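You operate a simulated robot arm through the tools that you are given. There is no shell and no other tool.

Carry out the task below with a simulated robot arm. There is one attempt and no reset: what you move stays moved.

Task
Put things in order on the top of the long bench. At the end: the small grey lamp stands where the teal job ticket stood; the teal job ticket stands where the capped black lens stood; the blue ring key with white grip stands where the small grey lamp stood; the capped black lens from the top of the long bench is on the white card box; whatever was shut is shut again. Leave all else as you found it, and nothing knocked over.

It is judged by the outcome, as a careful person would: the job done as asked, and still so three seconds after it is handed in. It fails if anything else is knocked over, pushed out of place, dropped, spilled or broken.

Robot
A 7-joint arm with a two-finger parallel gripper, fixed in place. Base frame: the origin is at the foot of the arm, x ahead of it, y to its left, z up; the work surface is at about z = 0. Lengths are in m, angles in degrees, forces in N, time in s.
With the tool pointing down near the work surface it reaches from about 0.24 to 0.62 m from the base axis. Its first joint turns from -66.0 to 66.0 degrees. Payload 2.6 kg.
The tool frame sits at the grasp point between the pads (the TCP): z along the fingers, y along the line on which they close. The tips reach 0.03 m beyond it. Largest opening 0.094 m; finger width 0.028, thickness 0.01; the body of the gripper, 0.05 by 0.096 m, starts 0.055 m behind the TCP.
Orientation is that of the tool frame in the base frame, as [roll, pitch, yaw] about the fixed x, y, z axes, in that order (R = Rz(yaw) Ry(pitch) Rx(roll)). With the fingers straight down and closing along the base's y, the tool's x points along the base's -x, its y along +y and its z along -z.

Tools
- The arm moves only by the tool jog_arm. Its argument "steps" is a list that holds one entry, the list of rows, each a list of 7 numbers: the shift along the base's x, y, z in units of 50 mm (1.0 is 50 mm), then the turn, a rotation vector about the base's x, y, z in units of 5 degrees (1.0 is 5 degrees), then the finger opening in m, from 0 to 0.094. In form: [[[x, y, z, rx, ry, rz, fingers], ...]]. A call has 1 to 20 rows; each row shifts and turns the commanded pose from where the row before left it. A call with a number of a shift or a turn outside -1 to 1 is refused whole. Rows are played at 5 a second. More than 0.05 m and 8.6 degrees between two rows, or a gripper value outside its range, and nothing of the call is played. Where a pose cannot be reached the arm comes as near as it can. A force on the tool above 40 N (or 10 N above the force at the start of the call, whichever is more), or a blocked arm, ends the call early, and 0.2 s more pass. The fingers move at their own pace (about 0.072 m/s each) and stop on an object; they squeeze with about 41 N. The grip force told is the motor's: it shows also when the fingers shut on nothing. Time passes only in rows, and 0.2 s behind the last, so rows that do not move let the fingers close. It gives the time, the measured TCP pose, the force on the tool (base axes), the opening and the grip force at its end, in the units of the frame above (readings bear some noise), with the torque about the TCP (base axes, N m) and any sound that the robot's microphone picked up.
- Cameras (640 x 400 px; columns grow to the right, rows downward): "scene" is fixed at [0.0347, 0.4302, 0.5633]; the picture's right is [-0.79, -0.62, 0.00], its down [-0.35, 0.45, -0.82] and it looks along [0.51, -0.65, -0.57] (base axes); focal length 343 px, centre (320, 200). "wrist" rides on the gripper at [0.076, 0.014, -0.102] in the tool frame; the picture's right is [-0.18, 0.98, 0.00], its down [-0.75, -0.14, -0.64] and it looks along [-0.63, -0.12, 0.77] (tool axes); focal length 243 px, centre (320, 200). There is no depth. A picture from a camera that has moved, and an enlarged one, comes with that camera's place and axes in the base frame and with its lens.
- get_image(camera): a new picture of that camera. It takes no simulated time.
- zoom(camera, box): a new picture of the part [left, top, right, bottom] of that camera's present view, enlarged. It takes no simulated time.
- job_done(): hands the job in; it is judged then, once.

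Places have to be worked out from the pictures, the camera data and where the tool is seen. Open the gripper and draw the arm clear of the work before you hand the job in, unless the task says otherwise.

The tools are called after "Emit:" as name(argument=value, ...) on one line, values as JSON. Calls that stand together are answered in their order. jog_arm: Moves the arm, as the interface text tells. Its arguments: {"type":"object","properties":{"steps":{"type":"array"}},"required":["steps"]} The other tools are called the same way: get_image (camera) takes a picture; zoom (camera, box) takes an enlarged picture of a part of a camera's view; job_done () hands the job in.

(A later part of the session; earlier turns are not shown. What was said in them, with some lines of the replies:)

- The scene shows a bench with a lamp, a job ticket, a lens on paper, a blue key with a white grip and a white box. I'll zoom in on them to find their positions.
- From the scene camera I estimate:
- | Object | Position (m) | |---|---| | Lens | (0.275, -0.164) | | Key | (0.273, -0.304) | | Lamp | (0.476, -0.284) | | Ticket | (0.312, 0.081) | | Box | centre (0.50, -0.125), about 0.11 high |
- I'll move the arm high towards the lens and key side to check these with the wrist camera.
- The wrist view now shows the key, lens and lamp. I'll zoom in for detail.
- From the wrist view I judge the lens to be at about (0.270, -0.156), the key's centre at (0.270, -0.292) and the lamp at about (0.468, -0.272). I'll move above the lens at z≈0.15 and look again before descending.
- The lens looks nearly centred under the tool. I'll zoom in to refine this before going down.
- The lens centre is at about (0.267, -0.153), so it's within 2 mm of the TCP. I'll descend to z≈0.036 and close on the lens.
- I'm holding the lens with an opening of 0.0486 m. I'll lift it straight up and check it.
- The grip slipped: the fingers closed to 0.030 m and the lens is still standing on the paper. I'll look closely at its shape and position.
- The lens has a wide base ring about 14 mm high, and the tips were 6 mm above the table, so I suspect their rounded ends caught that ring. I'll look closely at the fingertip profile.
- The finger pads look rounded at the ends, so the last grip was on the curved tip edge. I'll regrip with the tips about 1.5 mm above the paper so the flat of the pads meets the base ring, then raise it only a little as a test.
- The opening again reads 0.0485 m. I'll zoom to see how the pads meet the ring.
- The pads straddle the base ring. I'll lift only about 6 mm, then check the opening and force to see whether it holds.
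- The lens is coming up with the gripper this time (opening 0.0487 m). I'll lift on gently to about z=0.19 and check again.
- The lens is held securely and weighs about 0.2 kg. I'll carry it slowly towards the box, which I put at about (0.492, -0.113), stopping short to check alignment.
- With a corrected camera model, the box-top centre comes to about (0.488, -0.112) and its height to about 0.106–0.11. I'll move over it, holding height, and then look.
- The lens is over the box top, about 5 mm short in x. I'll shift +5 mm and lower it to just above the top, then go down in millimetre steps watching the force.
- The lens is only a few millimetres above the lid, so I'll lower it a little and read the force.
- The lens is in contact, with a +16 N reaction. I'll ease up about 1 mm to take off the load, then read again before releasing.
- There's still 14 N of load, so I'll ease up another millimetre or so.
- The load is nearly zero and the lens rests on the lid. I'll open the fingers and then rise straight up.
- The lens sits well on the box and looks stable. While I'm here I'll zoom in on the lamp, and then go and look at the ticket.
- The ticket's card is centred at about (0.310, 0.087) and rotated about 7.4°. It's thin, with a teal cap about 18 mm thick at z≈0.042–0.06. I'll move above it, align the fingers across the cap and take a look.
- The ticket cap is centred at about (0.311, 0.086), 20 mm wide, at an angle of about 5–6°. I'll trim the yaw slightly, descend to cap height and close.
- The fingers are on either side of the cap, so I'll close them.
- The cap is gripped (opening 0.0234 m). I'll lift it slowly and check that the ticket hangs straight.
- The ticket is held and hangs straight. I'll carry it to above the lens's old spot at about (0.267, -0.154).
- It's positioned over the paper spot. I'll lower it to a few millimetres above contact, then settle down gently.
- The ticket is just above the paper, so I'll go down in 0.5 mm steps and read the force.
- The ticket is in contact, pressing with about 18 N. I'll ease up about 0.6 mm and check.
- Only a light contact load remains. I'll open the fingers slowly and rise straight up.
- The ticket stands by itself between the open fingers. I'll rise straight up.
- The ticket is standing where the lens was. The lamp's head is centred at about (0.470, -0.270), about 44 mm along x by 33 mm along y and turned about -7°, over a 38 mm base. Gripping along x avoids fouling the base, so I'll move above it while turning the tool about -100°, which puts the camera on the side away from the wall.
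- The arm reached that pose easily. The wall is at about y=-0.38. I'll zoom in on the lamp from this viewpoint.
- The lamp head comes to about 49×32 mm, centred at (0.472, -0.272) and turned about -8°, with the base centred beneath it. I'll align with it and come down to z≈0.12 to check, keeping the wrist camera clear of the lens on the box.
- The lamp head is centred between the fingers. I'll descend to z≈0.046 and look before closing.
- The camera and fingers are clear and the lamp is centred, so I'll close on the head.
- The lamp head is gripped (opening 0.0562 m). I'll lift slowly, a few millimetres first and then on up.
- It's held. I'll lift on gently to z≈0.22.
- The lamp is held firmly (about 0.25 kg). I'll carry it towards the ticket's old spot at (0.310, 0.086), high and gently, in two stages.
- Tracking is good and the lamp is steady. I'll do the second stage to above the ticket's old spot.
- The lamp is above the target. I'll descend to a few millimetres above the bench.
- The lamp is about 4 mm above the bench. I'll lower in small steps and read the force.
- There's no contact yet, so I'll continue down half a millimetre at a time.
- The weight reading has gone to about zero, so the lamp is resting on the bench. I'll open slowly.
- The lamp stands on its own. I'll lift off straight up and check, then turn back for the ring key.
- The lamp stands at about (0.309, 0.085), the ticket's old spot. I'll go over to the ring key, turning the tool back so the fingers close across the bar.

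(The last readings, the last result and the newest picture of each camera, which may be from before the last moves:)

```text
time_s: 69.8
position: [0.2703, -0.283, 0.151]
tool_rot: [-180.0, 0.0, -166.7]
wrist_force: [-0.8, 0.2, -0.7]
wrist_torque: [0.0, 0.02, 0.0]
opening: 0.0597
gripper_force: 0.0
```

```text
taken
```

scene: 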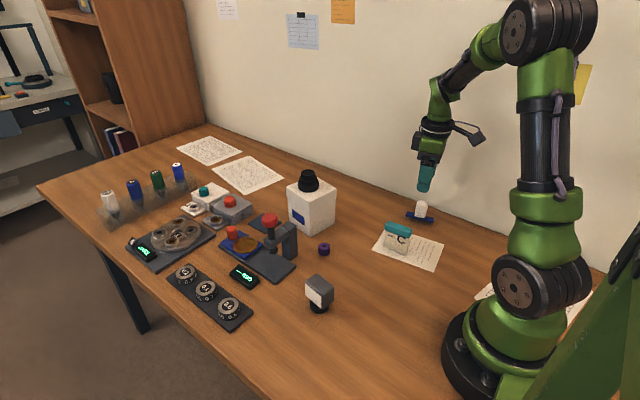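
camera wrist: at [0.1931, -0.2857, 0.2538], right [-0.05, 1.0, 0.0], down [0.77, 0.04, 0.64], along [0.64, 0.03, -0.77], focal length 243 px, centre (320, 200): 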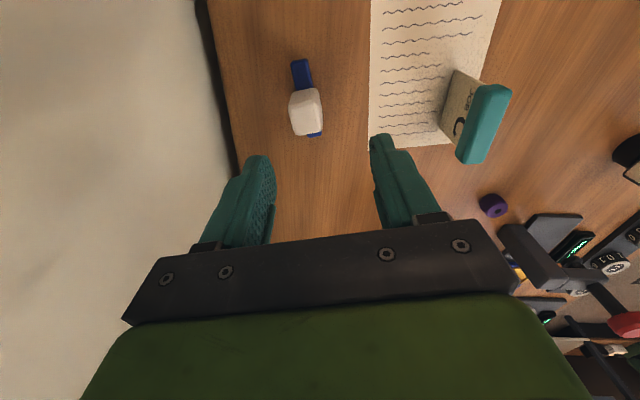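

Emit:
zoom(camera="wrist", box=[250, 40, 370, 150])

Emit:
zoom(camera="scene", box=[390, 190, 450, 240])

```text
3.64 times, centred on (310, 95) of wrist
camera zoom: at [0.1931, -0.2857, 0.2538], right [-0.05, 1.0, 0.0], down [0.77, 0.04, 0.64], along [0.64, 0.03, -0.77], focal length 882 px, centre (356, 582)
```

zoom: 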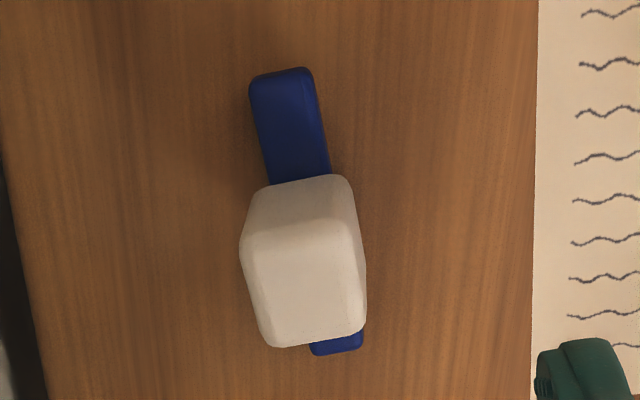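

```text
8.00 times, centred on (420, 215) of scene
camera zoom: at [0.0347, 0.4302, 0.5633], right [-0.79, -0.62, 0.0], down [-0.35, 0.45, -0.82], along [0.51, -0.65, -0.57], focal length 2741 px, centre (-480, 80)
```

zoom: 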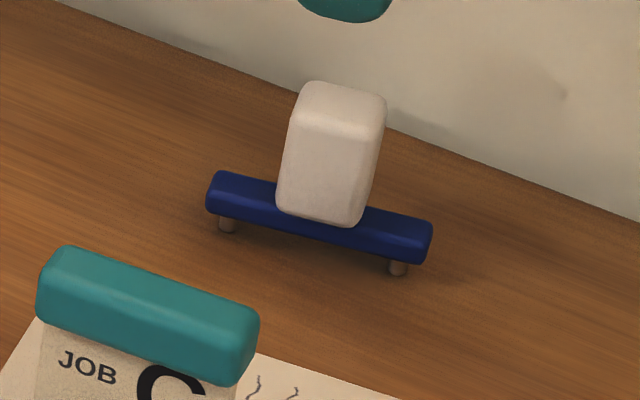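

The key's grip is centred at about (0.268, -0.2925), 24×23 mm with its top at z≈0.064, and the bar lies at about 13°. I'll shift over it and descend so the flat of the pads meets the white grip.

Emit:
jog_arm(steps=[[[-0.04, -0.18, -0.3, 0, 0, 0, 0.06], [0, 0, -0.5, 0, 0, 0, 0.06], [0, 0, -0.4, 0, 0, 0, 0.06], [0, 0, -0.3, 0, 0, 0, 0.06], [0, 0, -0.2, 0, 0, 0, 0.06], [0, 0, 0, 0, 0, 0, 0.06]]])

Emit:
zoom(camera="wrist", box=[220, 70, 420, 230])

Emit:
zoom(camera="scene", box=[380, 150, 470, 240])

```text
time_s: 71.2
position: [0.2676, -0.2929, 0.0657]
tool_rot: [180.0, 0.0, -166.7]
wrist_force: [0.1, -1.0, 0.2]
wrist_torque: [0.01, -0.01, -0.01]
opening: 0.0601
gripper_force: 0.0
```

```text
2.50 times, centred on (320, 150) of wrist
camera zoom: at [0.191, -0.295, 0.1678], right [-0.05, 1.0, 0.0], down [0.77, 0.04, 0.64], along [0.64, 0.03, -0.77], focal length 606 px, centre (320, 325)
```

zoom: 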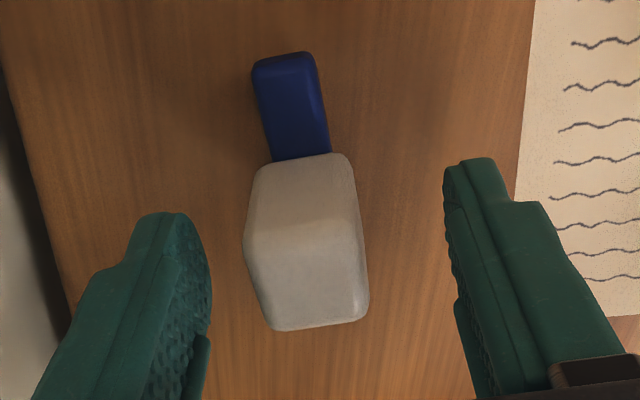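

```text
4.44 times, centred on (425, 195) of scene
camera zoom: at [0.0347, 0.4302, 0.5633], right [-0.79, -0.62, 0.0], down [-0.35, 0.45, -0.82], along [0.51, -0.65, -0.57], focal length 1523 px, centre (-147, 222)
```

zoom: 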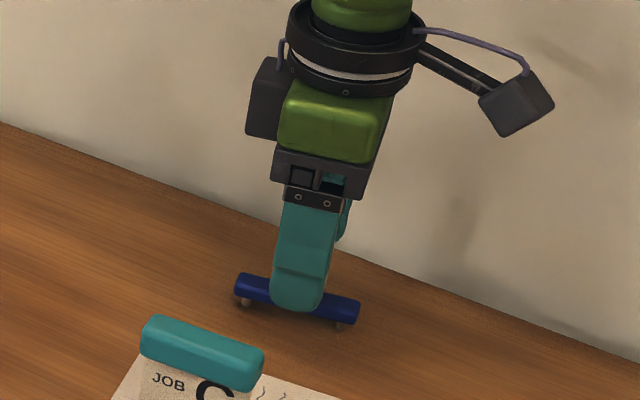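

The grip sits about 4 mm short in x and 1.5 mm in y from the tool axis. I'll correct that and then close gently.

Emit:
jog_arm(steps=[[[-0.08, -0.03, 0, 0, 0, 0, 0.06], [0, 0, 0, 0, 0, 0, 0.045], [0, 0, 0, 0, 0, 0, 0.035], [0, 0, 0, 0, 0, 0, 0.03], [0, 0, 0, 0, 0, 0, 0.027], [0, 0, 0, 0, 0, 0, 0.02], [0, 0, 0, 0, 0, 0, 0.0], [0, 0, 0, 0, 0, 0, 0.0]]])

Emit:
zoom(camera="wrist", box=[220, 70, 420, 230])

Emit:
zoom(camera="scene", box=[380, 150, 470, 240])

```text
time_s: 73.0
position: [0.2632, -0.2933, 0.0666]
tool_rot: [180.0, 0.0, -166.6]
wrist_force: [0.2, 0.6, -0.3]
wrist_torque: [0.0, -0.02, 0.03]
opening: 0.025
gripper_force: 40.9
```

```text
2.50 times, centred on (320, 150) of wrist
camera zoom: at [0.1874, -0.2963, 0.1681], right [-0.05, 1.0, 0.0], down [0.77, 0.04, 0.64], along [0.64, 0.03, -0.77], focal length 606 px, centre (320, 325)
```

zoom: 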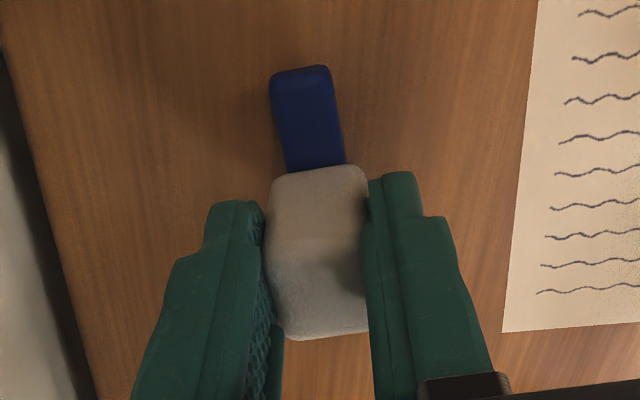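

```text
4.44 times, centred on (425, 195) of scene
camera zoom: at [0.0347, 0.4302, 0.5634], right [-0.79, -0.62, 0.0], down [-0.35, 0.45, -0.82], along [0.51, -0.65, -0.57], focal length 1523 px, centre (-147, 222)
```

zoom: 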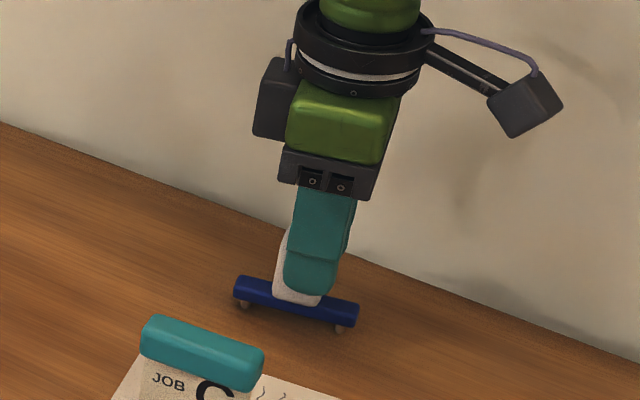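

The grip is held at 0.025 m. I'll lift a few millimetres first and check.

Emit:
jog_arm(steps=[[[0, 0, 0.04, 0, 0, 0, 0.0], [0, 0, 0.05, 0, 0, 0, 0.0], [0, 0, 0.06, 0, 0, 0, 0.0], [0, 0, 0, 0, 0, 0, 0.0]]])

Emit:
zoom(camera="scene", box=[380, 150, 470, 240])

Emit:
zoom(camera="wrist", box=[220, 70, 420, 230])

```text
time_s: 74.0
position: [0.2635, -0.2954, 0.0736]
tool_rot: [179.9, 0.0, -166.7]
wrist_force: [0.5, 1.0, 0.7]
wrist_torque: [0.0, 0.01, 0.01]
opening: 0.0249
gripper_force: 40.8
```

```text
4.44 times, centred on (425, 195) of scene
camera zoom: at [0.0347, 0.4302, 0.5634], right [-0.79, -0.62, 0.0], down [-0.35, 0.45, -0.82], along [0.51, -0.65, -0.57], focal length 1523 px, centre (-147, 222)
```

zoom: 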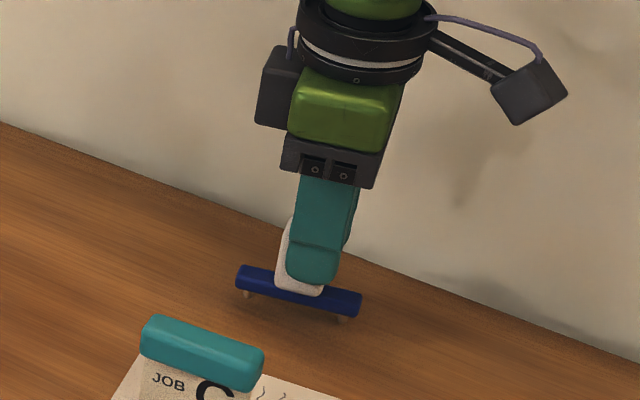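

```text
2.50 times, centred on (320, 150) of wrist
camera zoom: at [0.1873, -0.2965, 0.1755], right [-0.05, 1.0, 0.0], down [0.77, 0.04, 0.64], along [0.64, 0.03, -0.77], focal length 606 px, centre (320, 325)
```

zoom: 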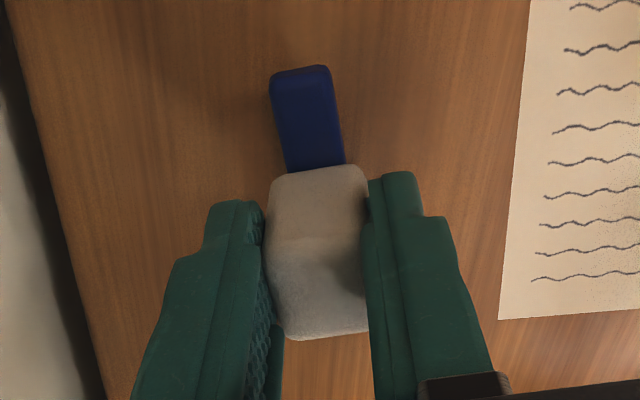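

The key came up cleanly and is level. I'll lift on to z≈0.17.

Emit:
jog_arm(steps=[[[0, 0, 0.1, 0, 0, 0, 0.0], [0, 0, 0.2, 0, 0, 0, 0.0], [0, 0, 0.25, 0, 0, 0, 0.0], [0, 0, 0.25, 0, 0, 0, 0.0], [0, 0, 0.25, 0, 0, 0, 0.0], [0, 0, 0.25, 0, 0, 0, 0.0], [0, 0, 0.25, 0, 0, 0, 0.0], [0, 0, 0.2, 0, 0, 0, 0.0], [0, 0, 0.15, 0, 0, 0, 0.0], [0, 0, 0.1, 0, 0, 0, 0.0], [0, 0, 0, 0, 0, 0, 0.0]]])

Emit:
get_image(camera="scene")

```text
time_s: 76.4
position: [0.2633, -0.2947, 0.1739]
tool_rot: [-179.9, 0.0, -166.7]
wrist_force: [0.1, -0.7, -0.2]
wrist_torque: [-0.02, 0.0, -0.01]
opening: 0.025
gripper_force: 41.0
```

```text
taken
```

scene: 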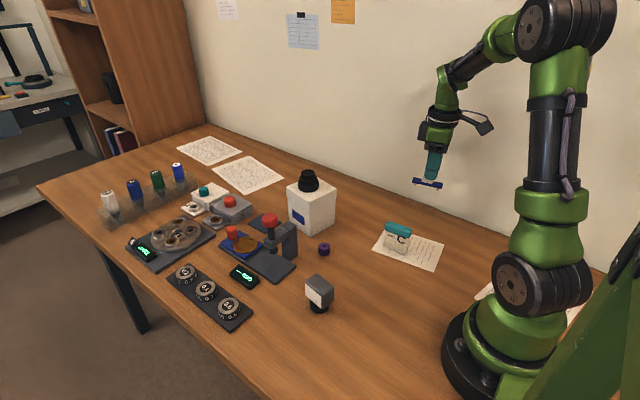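

The key is held well. I'll carry it along to above the lamp's old spot at (0.471, -0.272).

Emit:
jog_arm(steps=[[[0.15, 0.02, 0, 0, 0, 0, 0.0], [0.3, 0.03, 0, 0, 0, 0, 0.0], [0.4, 0.04, 0, 0, 0, 0, 0.0], [0.4, 0.04, 0, 0, 0, 0, 0.0], [0.4, 0.04, 0, 0, 0, 0, 0.0], [0.4, 0.04, 0, 0, 0, 0, 0.0], [0.4, 0.04, 0, 0, 0, 0, 0.0], [0.4, 0.04, 0, 0, 0, 0, 0.0], [0.4, 0.04, 0, 0, 0, 0, 0.0], [0.4, 0.04, 0, 0, 0, 0, 0.0], [0.25, 0.03, 0, 0, 0, 0, 0.0], [0.16, 0.03, 0, 0, 0, 0, 0.0], [0, 0, 0, 0, 0, 0, 0.0]]])

Emit:
get_image(camera="scene")

Emit:
get_image(camera="wrist")

```text
time_s: 79.2
position: [0.4667, -0.2732, 0.1719]
tool_rot: [-180.0, 0.0, -166.8]
wrist_force: [-0.1, 0.9, -1.4]
wrist_torque: [0.03, 0.0, 0.0]
opening: 0.025
gripper_force: 42.0
```

```text
taken
```

scene: 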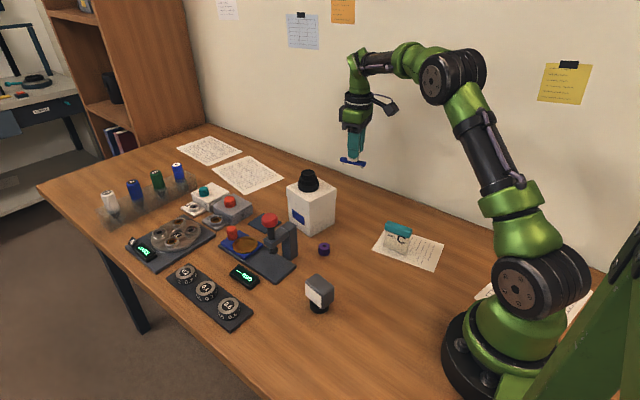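

```text
taken
camera wrist: at [0.3899, -0.2753, 0.2755], right [-0.05, 1.0, 0.0], down [0.77, 0.04, 0.64], along [0.64, 0.03, -0.77], focal length 243 px, centre (320, 200)
```

wrist: 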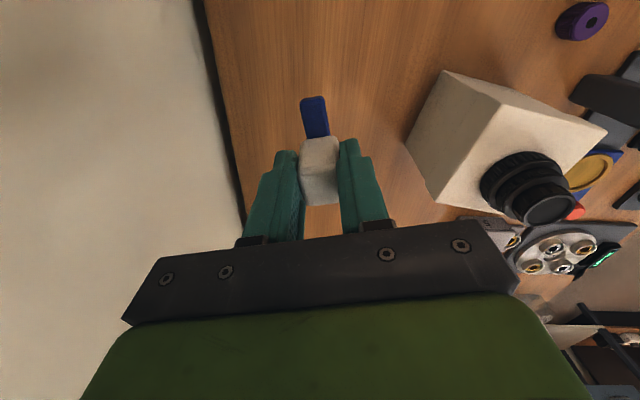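

The key is over the target spot. I'll lower it to a few millimetres above the bench.

Emit:
jog_arm(steps=[[[0, 0, -0.2, 0, 0, 0, 0.0], [0, 0, -0.4, 0, 0, 0, 0.0], [0, 0, -0.4, 0, 0, 0, 0.0], [0, 0, -0.4, 0, 0, 0, 0.0], [0, 0, -0.3, 0, 0, 0, 0.0], [0, 0, -0.2, 0, 0, 0, 0.0], [0, 0, -0.12, 0, 0, 0, 0.0], [0, 0, -0.05, 0, 0, 0, 0.0], [0, 0, 0, 0, 0, 0, 0.0]]])

Emit:
zoom(camera="scene", box=[310, 130, 400, 220])

```text
time_s: 81.2
position: [0.4664, -0.2735, 0.0713]
tool_rot: [-180.0, 0.0, -166.8]
wrist_force: [-0.3, -0.2, -0.5]
wrist_torque: [0.01, 0.0, 0.02]
opening: 0.0248
gripper_force: 41.3
```

```text
4.44 times, centred on (355, 175) of scene
camera zoom: at [0.0347, 0.4302, 0.5634], right [-0.79, -0.62, 0.0], down [-0.35, 0.45, -0.82], along [0.51, -0.65, -0.57], focal length 1523 px, centre (164, 311)
```

zoom: 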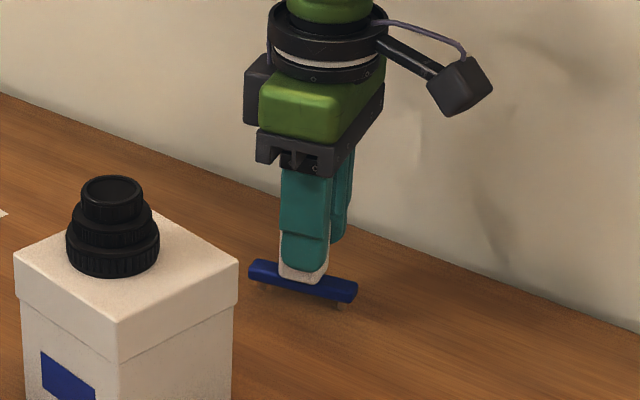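

It's about 4 mm up. I'll continue in small steps with force checks.

Emit:
jog_arm(steps=[[[0, 0, -0.02, 0, 0, 0, 0.0], [0, 0, -0.02, 0, 0, 0, 0.0], [0, 0, -0.01, 0, 0, 0, 0.0], [0, 0, 0, 0, 0, 0, 0.0]]])

```text
time_s: 82.2
position: [0.467, -0.2731, 0.0681]
tool_rot: [179.9, 0.1, -166.8]
wrist_force: [0.5, -0.2, -1.1]
wrist_torque: [0.02, 0.02, 0.01]
opening: 0.0249
gripper_force: 40.8
```

Emit:
jog_arm(steps=[[[0, 0, -0.012, 0, 0, 0, 0.0], [0, 0, 0, 0, 0, 0, 0.0]]])

```text
time_s: 82.8
position: [0.4667, -0.2735, 0.067]
tool_rot: [180.0, 0.0, -166.7]
wrist_force: [-0.2, 0.1, -0.3]
wrist_torque: [0.01, -0.03, -0.03]
opening: 0.0247
gripper_force: 40.8
```

Emit:
jog_arm(steps=[[[0, 0, -0.012, 0, 0, 0, 0.0], [0, 0, 0, 0, 0, 0, 0.0]]])

```text
time_s: 83.4
position: [0.4667, -0.2729, 0.0656]
tool_rot: [-180.0, -0.1, -166.7]
wrist_force: [-0.4, 0.3, -1.2]
wrist_torque: [0.0, -0.01, 0.0]
opening: 0.025
gripper_force: 41.3
```

There's still no clear contact, so I'll go a little lower.

Emit:
jog_arm(steps=[[[0, 0, -0.012, 0, 0, 0, 0.0], [0, 0, 0, 0, 0, 0, 0.0]]])

Emit:
zoom(camera="scene", box=[330, 170, 390, 220])

```text
time_s: 84.0
position: [0.4667, -0.2736, 0.0673]
tool_rot: [-179.9, 0.0, -166.7]
wrist_force: [0.1, 0.3, -0.7]
wrist_torque: [0.01, 0.05, 0.01]
opening: 0.025
gripper_force: 41.0
```

```text
8.00 times, centred on (360, 195) of scene
camera zoom: at [0.0347, 0.4302, 0.5634], right [-0.79, -0.62, 0.0], down [-0.35, 0.45, -0.82], along [0.51, -0.65, -0.57], focal length 2741 px, centre (0, 240)
```

zoom: 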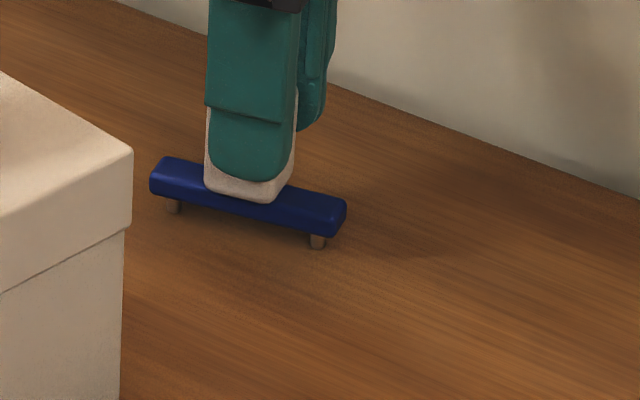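

Emit:
jog_arm(steps=[[[0, 0, -0.01, 0, 0, 0, 0.0], [0, 0, 0, 0, 0, 0, 0.0]]])

```text
time_s: 84.6
position: [0.4671, -0.2734, 0.0661]
tool_rot: [180.0, 0.0, -166.7]
wrist_force: [-0.1, -0.9, 0.6]
wrist_torque: [-0.05, 0.01, -0.03]
opening: 0.0247
gripper_force: 41.5
```

Emit:
jog_arm(steps=[[[0, 0, -0.01, 0, 0, 0, 0.0], [0, 0, 0, 0, 0, 0, 0.0]]])

```text
time_s: 85.2
position: [0.4666, -0.2725, 0.0656]
tool_rot: [179.9, 0.2, -166.8]
wrist_force: [-3.3, 1.9, 10.6]
wrist_torque: [0.11, 0.37, -0.03]
opening: 0.0248
gripper_force: 41.1
```

That's contact, with a 10.6 N reaction. I'll ease up about 0.4 mm so it just rests.

Emit:
jog_arm(steps=[[[0, 0, 0.009, 0, 0, 0, 0.0], [0, 0, 0, 0, 0, 0, 0.0]]])

Emit:
zoom(camera="scene", box=[330, 170, 390, 220])

Emit:
zoom(camera="wrist", box=[220, 70, 420, 230])

```text
time_s: 85.8
position: [0.4662, -0.2728, 0.0656]
tool_rot: [-179.9, -0.1, -166.7]
wrist_force: [-4.7, 2.0, 12.8]
wrist_torque: [0.19, 0.18, 0.01]
opening: 0.0249
gripper_force: 41.5
```

```text
8.00 times, centred on (360, 195) of scene
camera zoom: at [0.0346, 0.4302, 0.5633], right [-0.79, -0.62, 0.0], down [-0.35, 0.45, -0.82], along [0.51, -0.65, -0.57], focal length 2741 px, centre (0, 240)
```

zoom: 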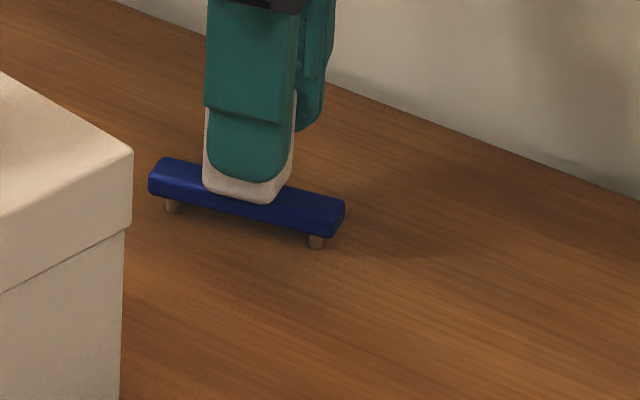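

```text
2.50 times, centred on (320, 150) of wrist
camera zoom: at [0.3905, -0.2754, 0.1679], right [-0.05, 1.0, 0.0], down [0.77, 0.04, 0.64], along [0.64, 0.03, -0.77], focal length 606 px, centre (320, 325)
```

zoom: 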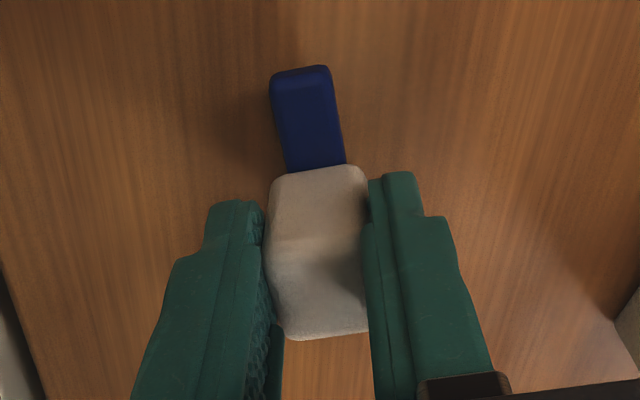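

There's still about 13 N of load, so I'll ease up a bit more.

Emit:
jog_arm(steps=[[[0, 0, 0.012, 0, 0, 0, 0.0], [0, 0, 0, 0, 0, 0, 0.0]]])

```text
time_s: 86.4
position: [0.467, -0.2712, 0.0659]
tool_rot: [-180.0, 0.0, -166.7]
wrist_force: [1.5, -0.3, 3.5]
wrist_torque: [-0.03, -0.22, 0.02]
opening: 0.0251
gripper_force: 40.7
```

The load is light now (about 3.5 N). I'll open very gradually and check that the key stays standing.

Emit:
jog_arm(steps=[[[0, 0, 0, 0, 0, 0, 0.026], [0, 0, 0, 0, 0, 0, 0.028], [0, 0, 0, 0, 0, 0, 0.032], [0, 0, 0, 0, 0, 0, 0.04], [0, 0, 0, 0, 0, 0, 0.05], [0, 0, 0, 0, 0, 0, 0.055], [0, 0, 0, 0, 0, 0, 0.055]]])

Emit:
zoom(camera="scene", box=[330, 170, 390, 220])

Emit:
zoom(camera="wrist", box=[220, 70, 420, 230])

```text
time_s: 88.0
position: [0.4669, -0.2723, 0.0668]
tool_rot: [180.0, 0.0, -166.7]
wrist_force: [-0.2, 0.3, -0.2]
wrist_torque: [-0.03, -0.03, 0.0]
opening: 0.0548
gripper_force: 0.1
```

```text
8.00 times, centred on (360, 195) of scene
camera zoom: at [0.0347, 0.4302, 0.5633], right [-0.79, -0.62, 0.0], down [-0.35, 0.45, -0.82], along [0.51, -0.65, -0.57], focal length 2741 px, centre (0, 240)
```

zoom: 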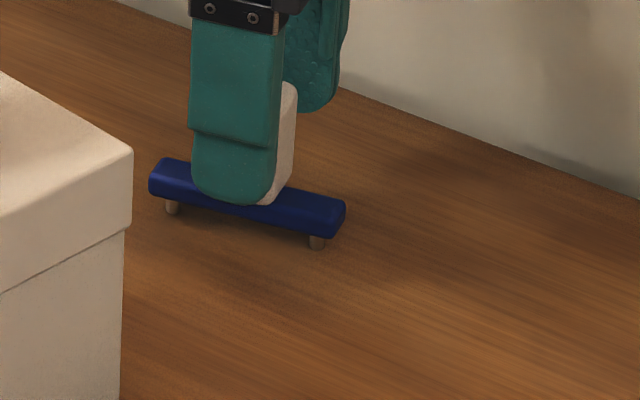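

```text
2.50 times, centred on (320, 150) of wrist
camera zoom: at [0.39, -0.275, 0.1681], right [-0.05, 1.0, 0.0], down [0.77, 0.04, 0.64], along [0.64, 0.03, -0.77], focal length 606 px, centre (320, 325)
```

zoom: 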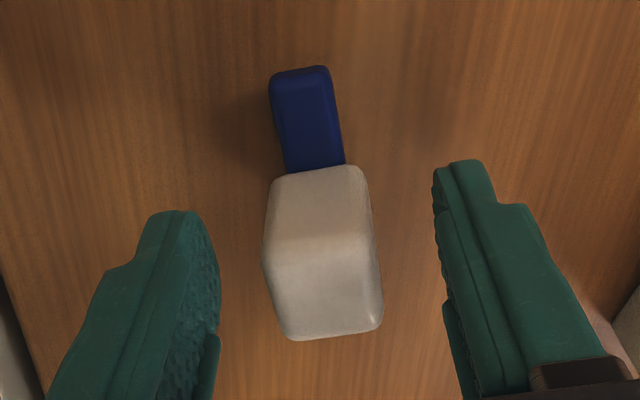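

The key stands by itself. I'll raise straight up clear of it.

Emit:
jog_arm(steps=[[[0, 0, 0.1, 0, 0, 0, 0.055], [0, 0, 0.3, 0, 0, 0, 0.055], [0, 0, 0.5, 0, 0, 0, 0.055], [0, 0, 0.8, 0, 0, 0, 0.055], [0, 0, 0.9, 0, 0, 0, 0.055], [0, 0, 0.9, 0, 0, 0, 0.055], [0, 0, 0.9, 0, 0, 0, 0.055], [0, 0, 0, 0, 0, 0, 0.055]]])

Emit:
get_image(camera="scene")

Emit:
zoom(camera="scene", box=[280, 160, 460, 320])

Emit:
get_image(camera="wrist")

```text
time_s: 89.8
position: [0.4661, -0.2717, 0.2843]
tool_rot: [180.0, 0.0, -166.7]
wrist_force: [-0.4, -0.3, -0.2]
wrist_torque: [-0.01, -0.02, 0.0]
opening: 0.055
gripper_force: 0.1
```

```text
taken
```

scene: 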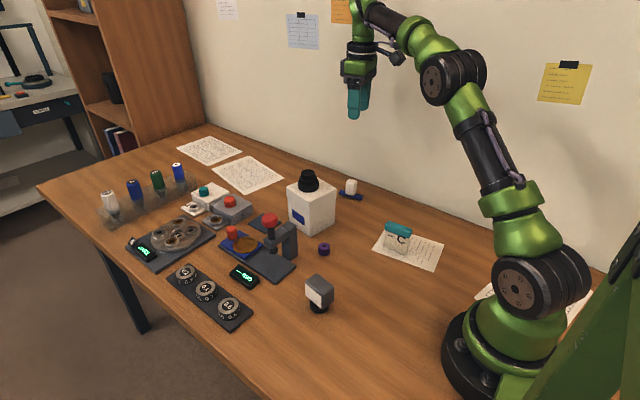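

```text
2.50 times, centred on (370, 240) of scene
camera zoom: at [0.0347, 0.4302, 0.5633], right [-0.79, -0.62, 0.0], down [-0.35, 0.45, -0.82], along [0.51, -0.65, -0.57], focal length 857 px, centre (195, 100)
```

zoom: 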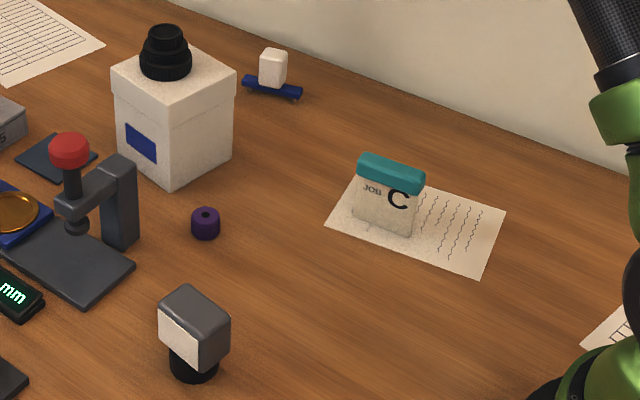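

```text
taken
camera wrist: at [0.3891, -0.274, 0.3877], right [-0.05, 1.0, 0.0], down [0.77, 0.04, 0.64], along [0.64, 0.03, -0.77], focal length 243 px, centre (320, 200)
```

wrist: 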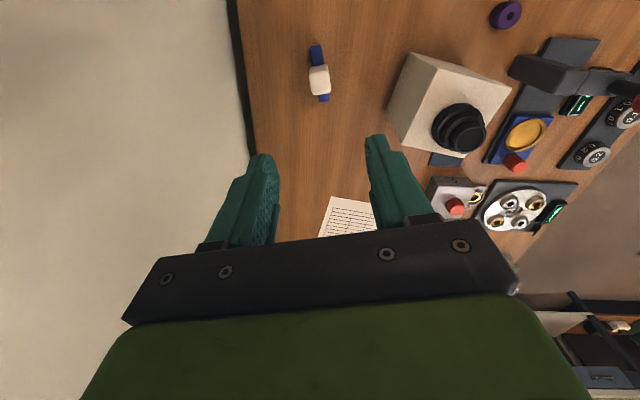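

All four items are in place, and the paper, box and other items look unmoved. I'll draw the arm back to its starting pose with the gripper open and do a final check.

Emit:
jog_arm(steps=[[[-0.24, 0.57, 0, 0, 0, -0.33, 0.094], [-0.24, 0.57, 0, 0, 0, -0.33, 0.094], [-0.24, 0.57, 0, 0, 0, -0.33, 0.094], [-0.24, 0.57, 0, 0, 0, -0.33, 0.094], [-0.24, 0.57, 0, 0, 0, -0.33, 0.094], [-0.24, 0.57, 0, 0, 0, -0.33, 0.094], [-0.24, 0.57, 0, 0, 0, -0.33, 0.094], [-0.24, 0.57, 0, 0, 0, -0.33, 0.094], [0, 0, 0, 0, 0, 0, 0.094], [0, 0, 0, 0, 0, 0, 0.094]]])

Emit:
get_image(camera="scene")

Emit:
get_image(camera="wrist")

Emit:
zoom(camera="scene", box=[90, 130, 290, 330])

Emit:
zoom(camera="scene", box=[280, 160, 400, 240])

```text
time_s: 92.0
position: [0.3689, -0.0443, 0.2863]
tool_rot: [180.0, 0.0, -179.9]
wrist_force: [-0.3, -0.4, -0.2]
wrist_torque: [-0.01, -0.04, 0.03]
opening: 0.0941
gripper_force: 0.0
```

```text
taken
```

scene: 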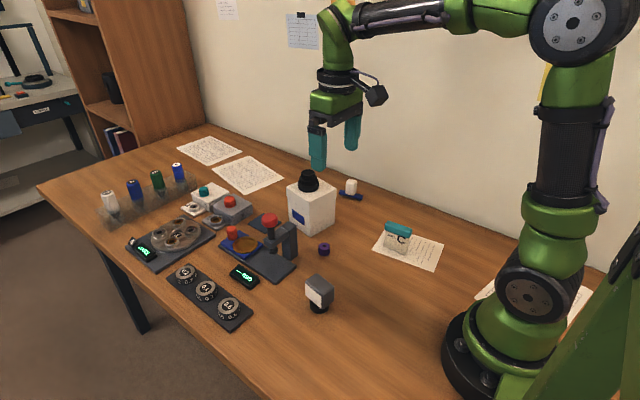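

```text
taken
camera wrist: at [0.2946, -0.0291, 0.3884], right [0.18, 0.98, 0.0], down [0.75, -0.14, 0.64], along [0.63, -0.12, -0.77], focal length 243 px, centre (320, 200)
```

wrist: 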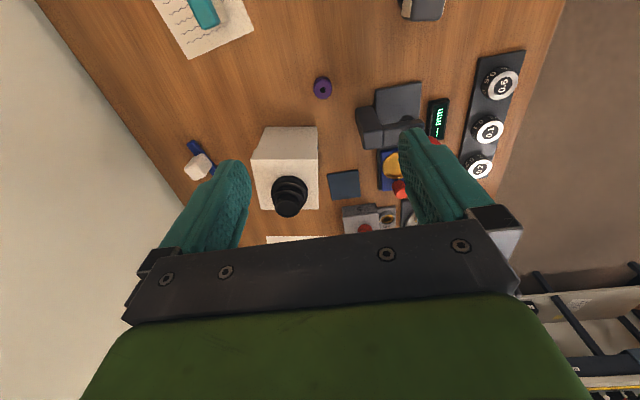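

```text
2.00 times, centred on (190, 230) of scene
camera zoom: at [0.0347, 0.4302, 0.5633], right [-0.79, -0.62, 0.0], down [-0.35, 0.45, -0.82], along [0.51, -0.65, -0.57], focal length 685 px, centre (580, 140)
```

zoom: 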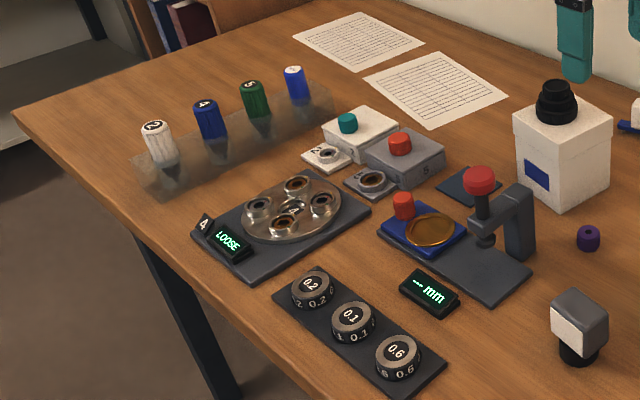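

```text
5.00 times, centred on (340, 200) of scene
camera zoom: at [0.0347, 0.4302, 0.5633], right [-0.79, -0.62, 0.0], down [-0.35, 0.45, -0.82], along [0.51, -0.65, -0.57], focal length 1713 px, centre (220, 200)
```

zoom: 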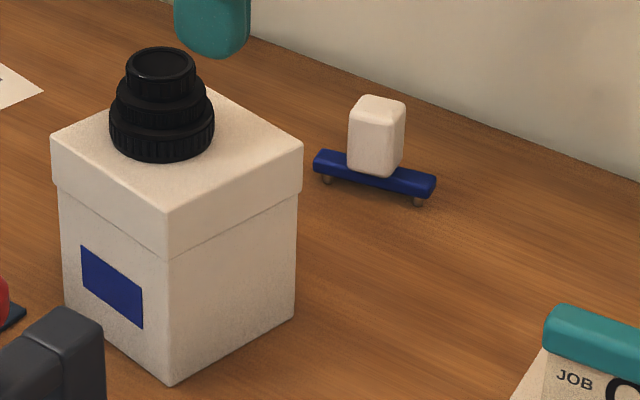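

Final check: the lens is on the shut white box, the ticket stands on the paper where the lens was, the lamp is where the ticket was, and the key is where the lamp was. Everything else looks as it did at the start, and the arm is clear with the gripper open, so I'll hand the job in.

Emit:
job_done()

```text
The job is handed in.
```

I've handed the job in. All four items are in the places you asked for and standing upright, going by the final camera check.

- **Lens:** it's on top of the white card box. It sits about 1 cm off centre but is fully on the lid.
- **Job ticket:** it stands on the paper where the lens stood.
- **Lamp:** it stands where the ticket stood, facing the same way as before.
- **Ring key:** it stands on its pins where the lamp stood, at the same angle as before.

The lens slipped out of the gripper on the first lift. It stayed upright on the paper, and the second grip held.

I didn't need to open anything, so the box stayed shut throughout. The paper, box and other bench items look unmoved. The gripper is open and the arm is back near its starting pose, clear of the work.
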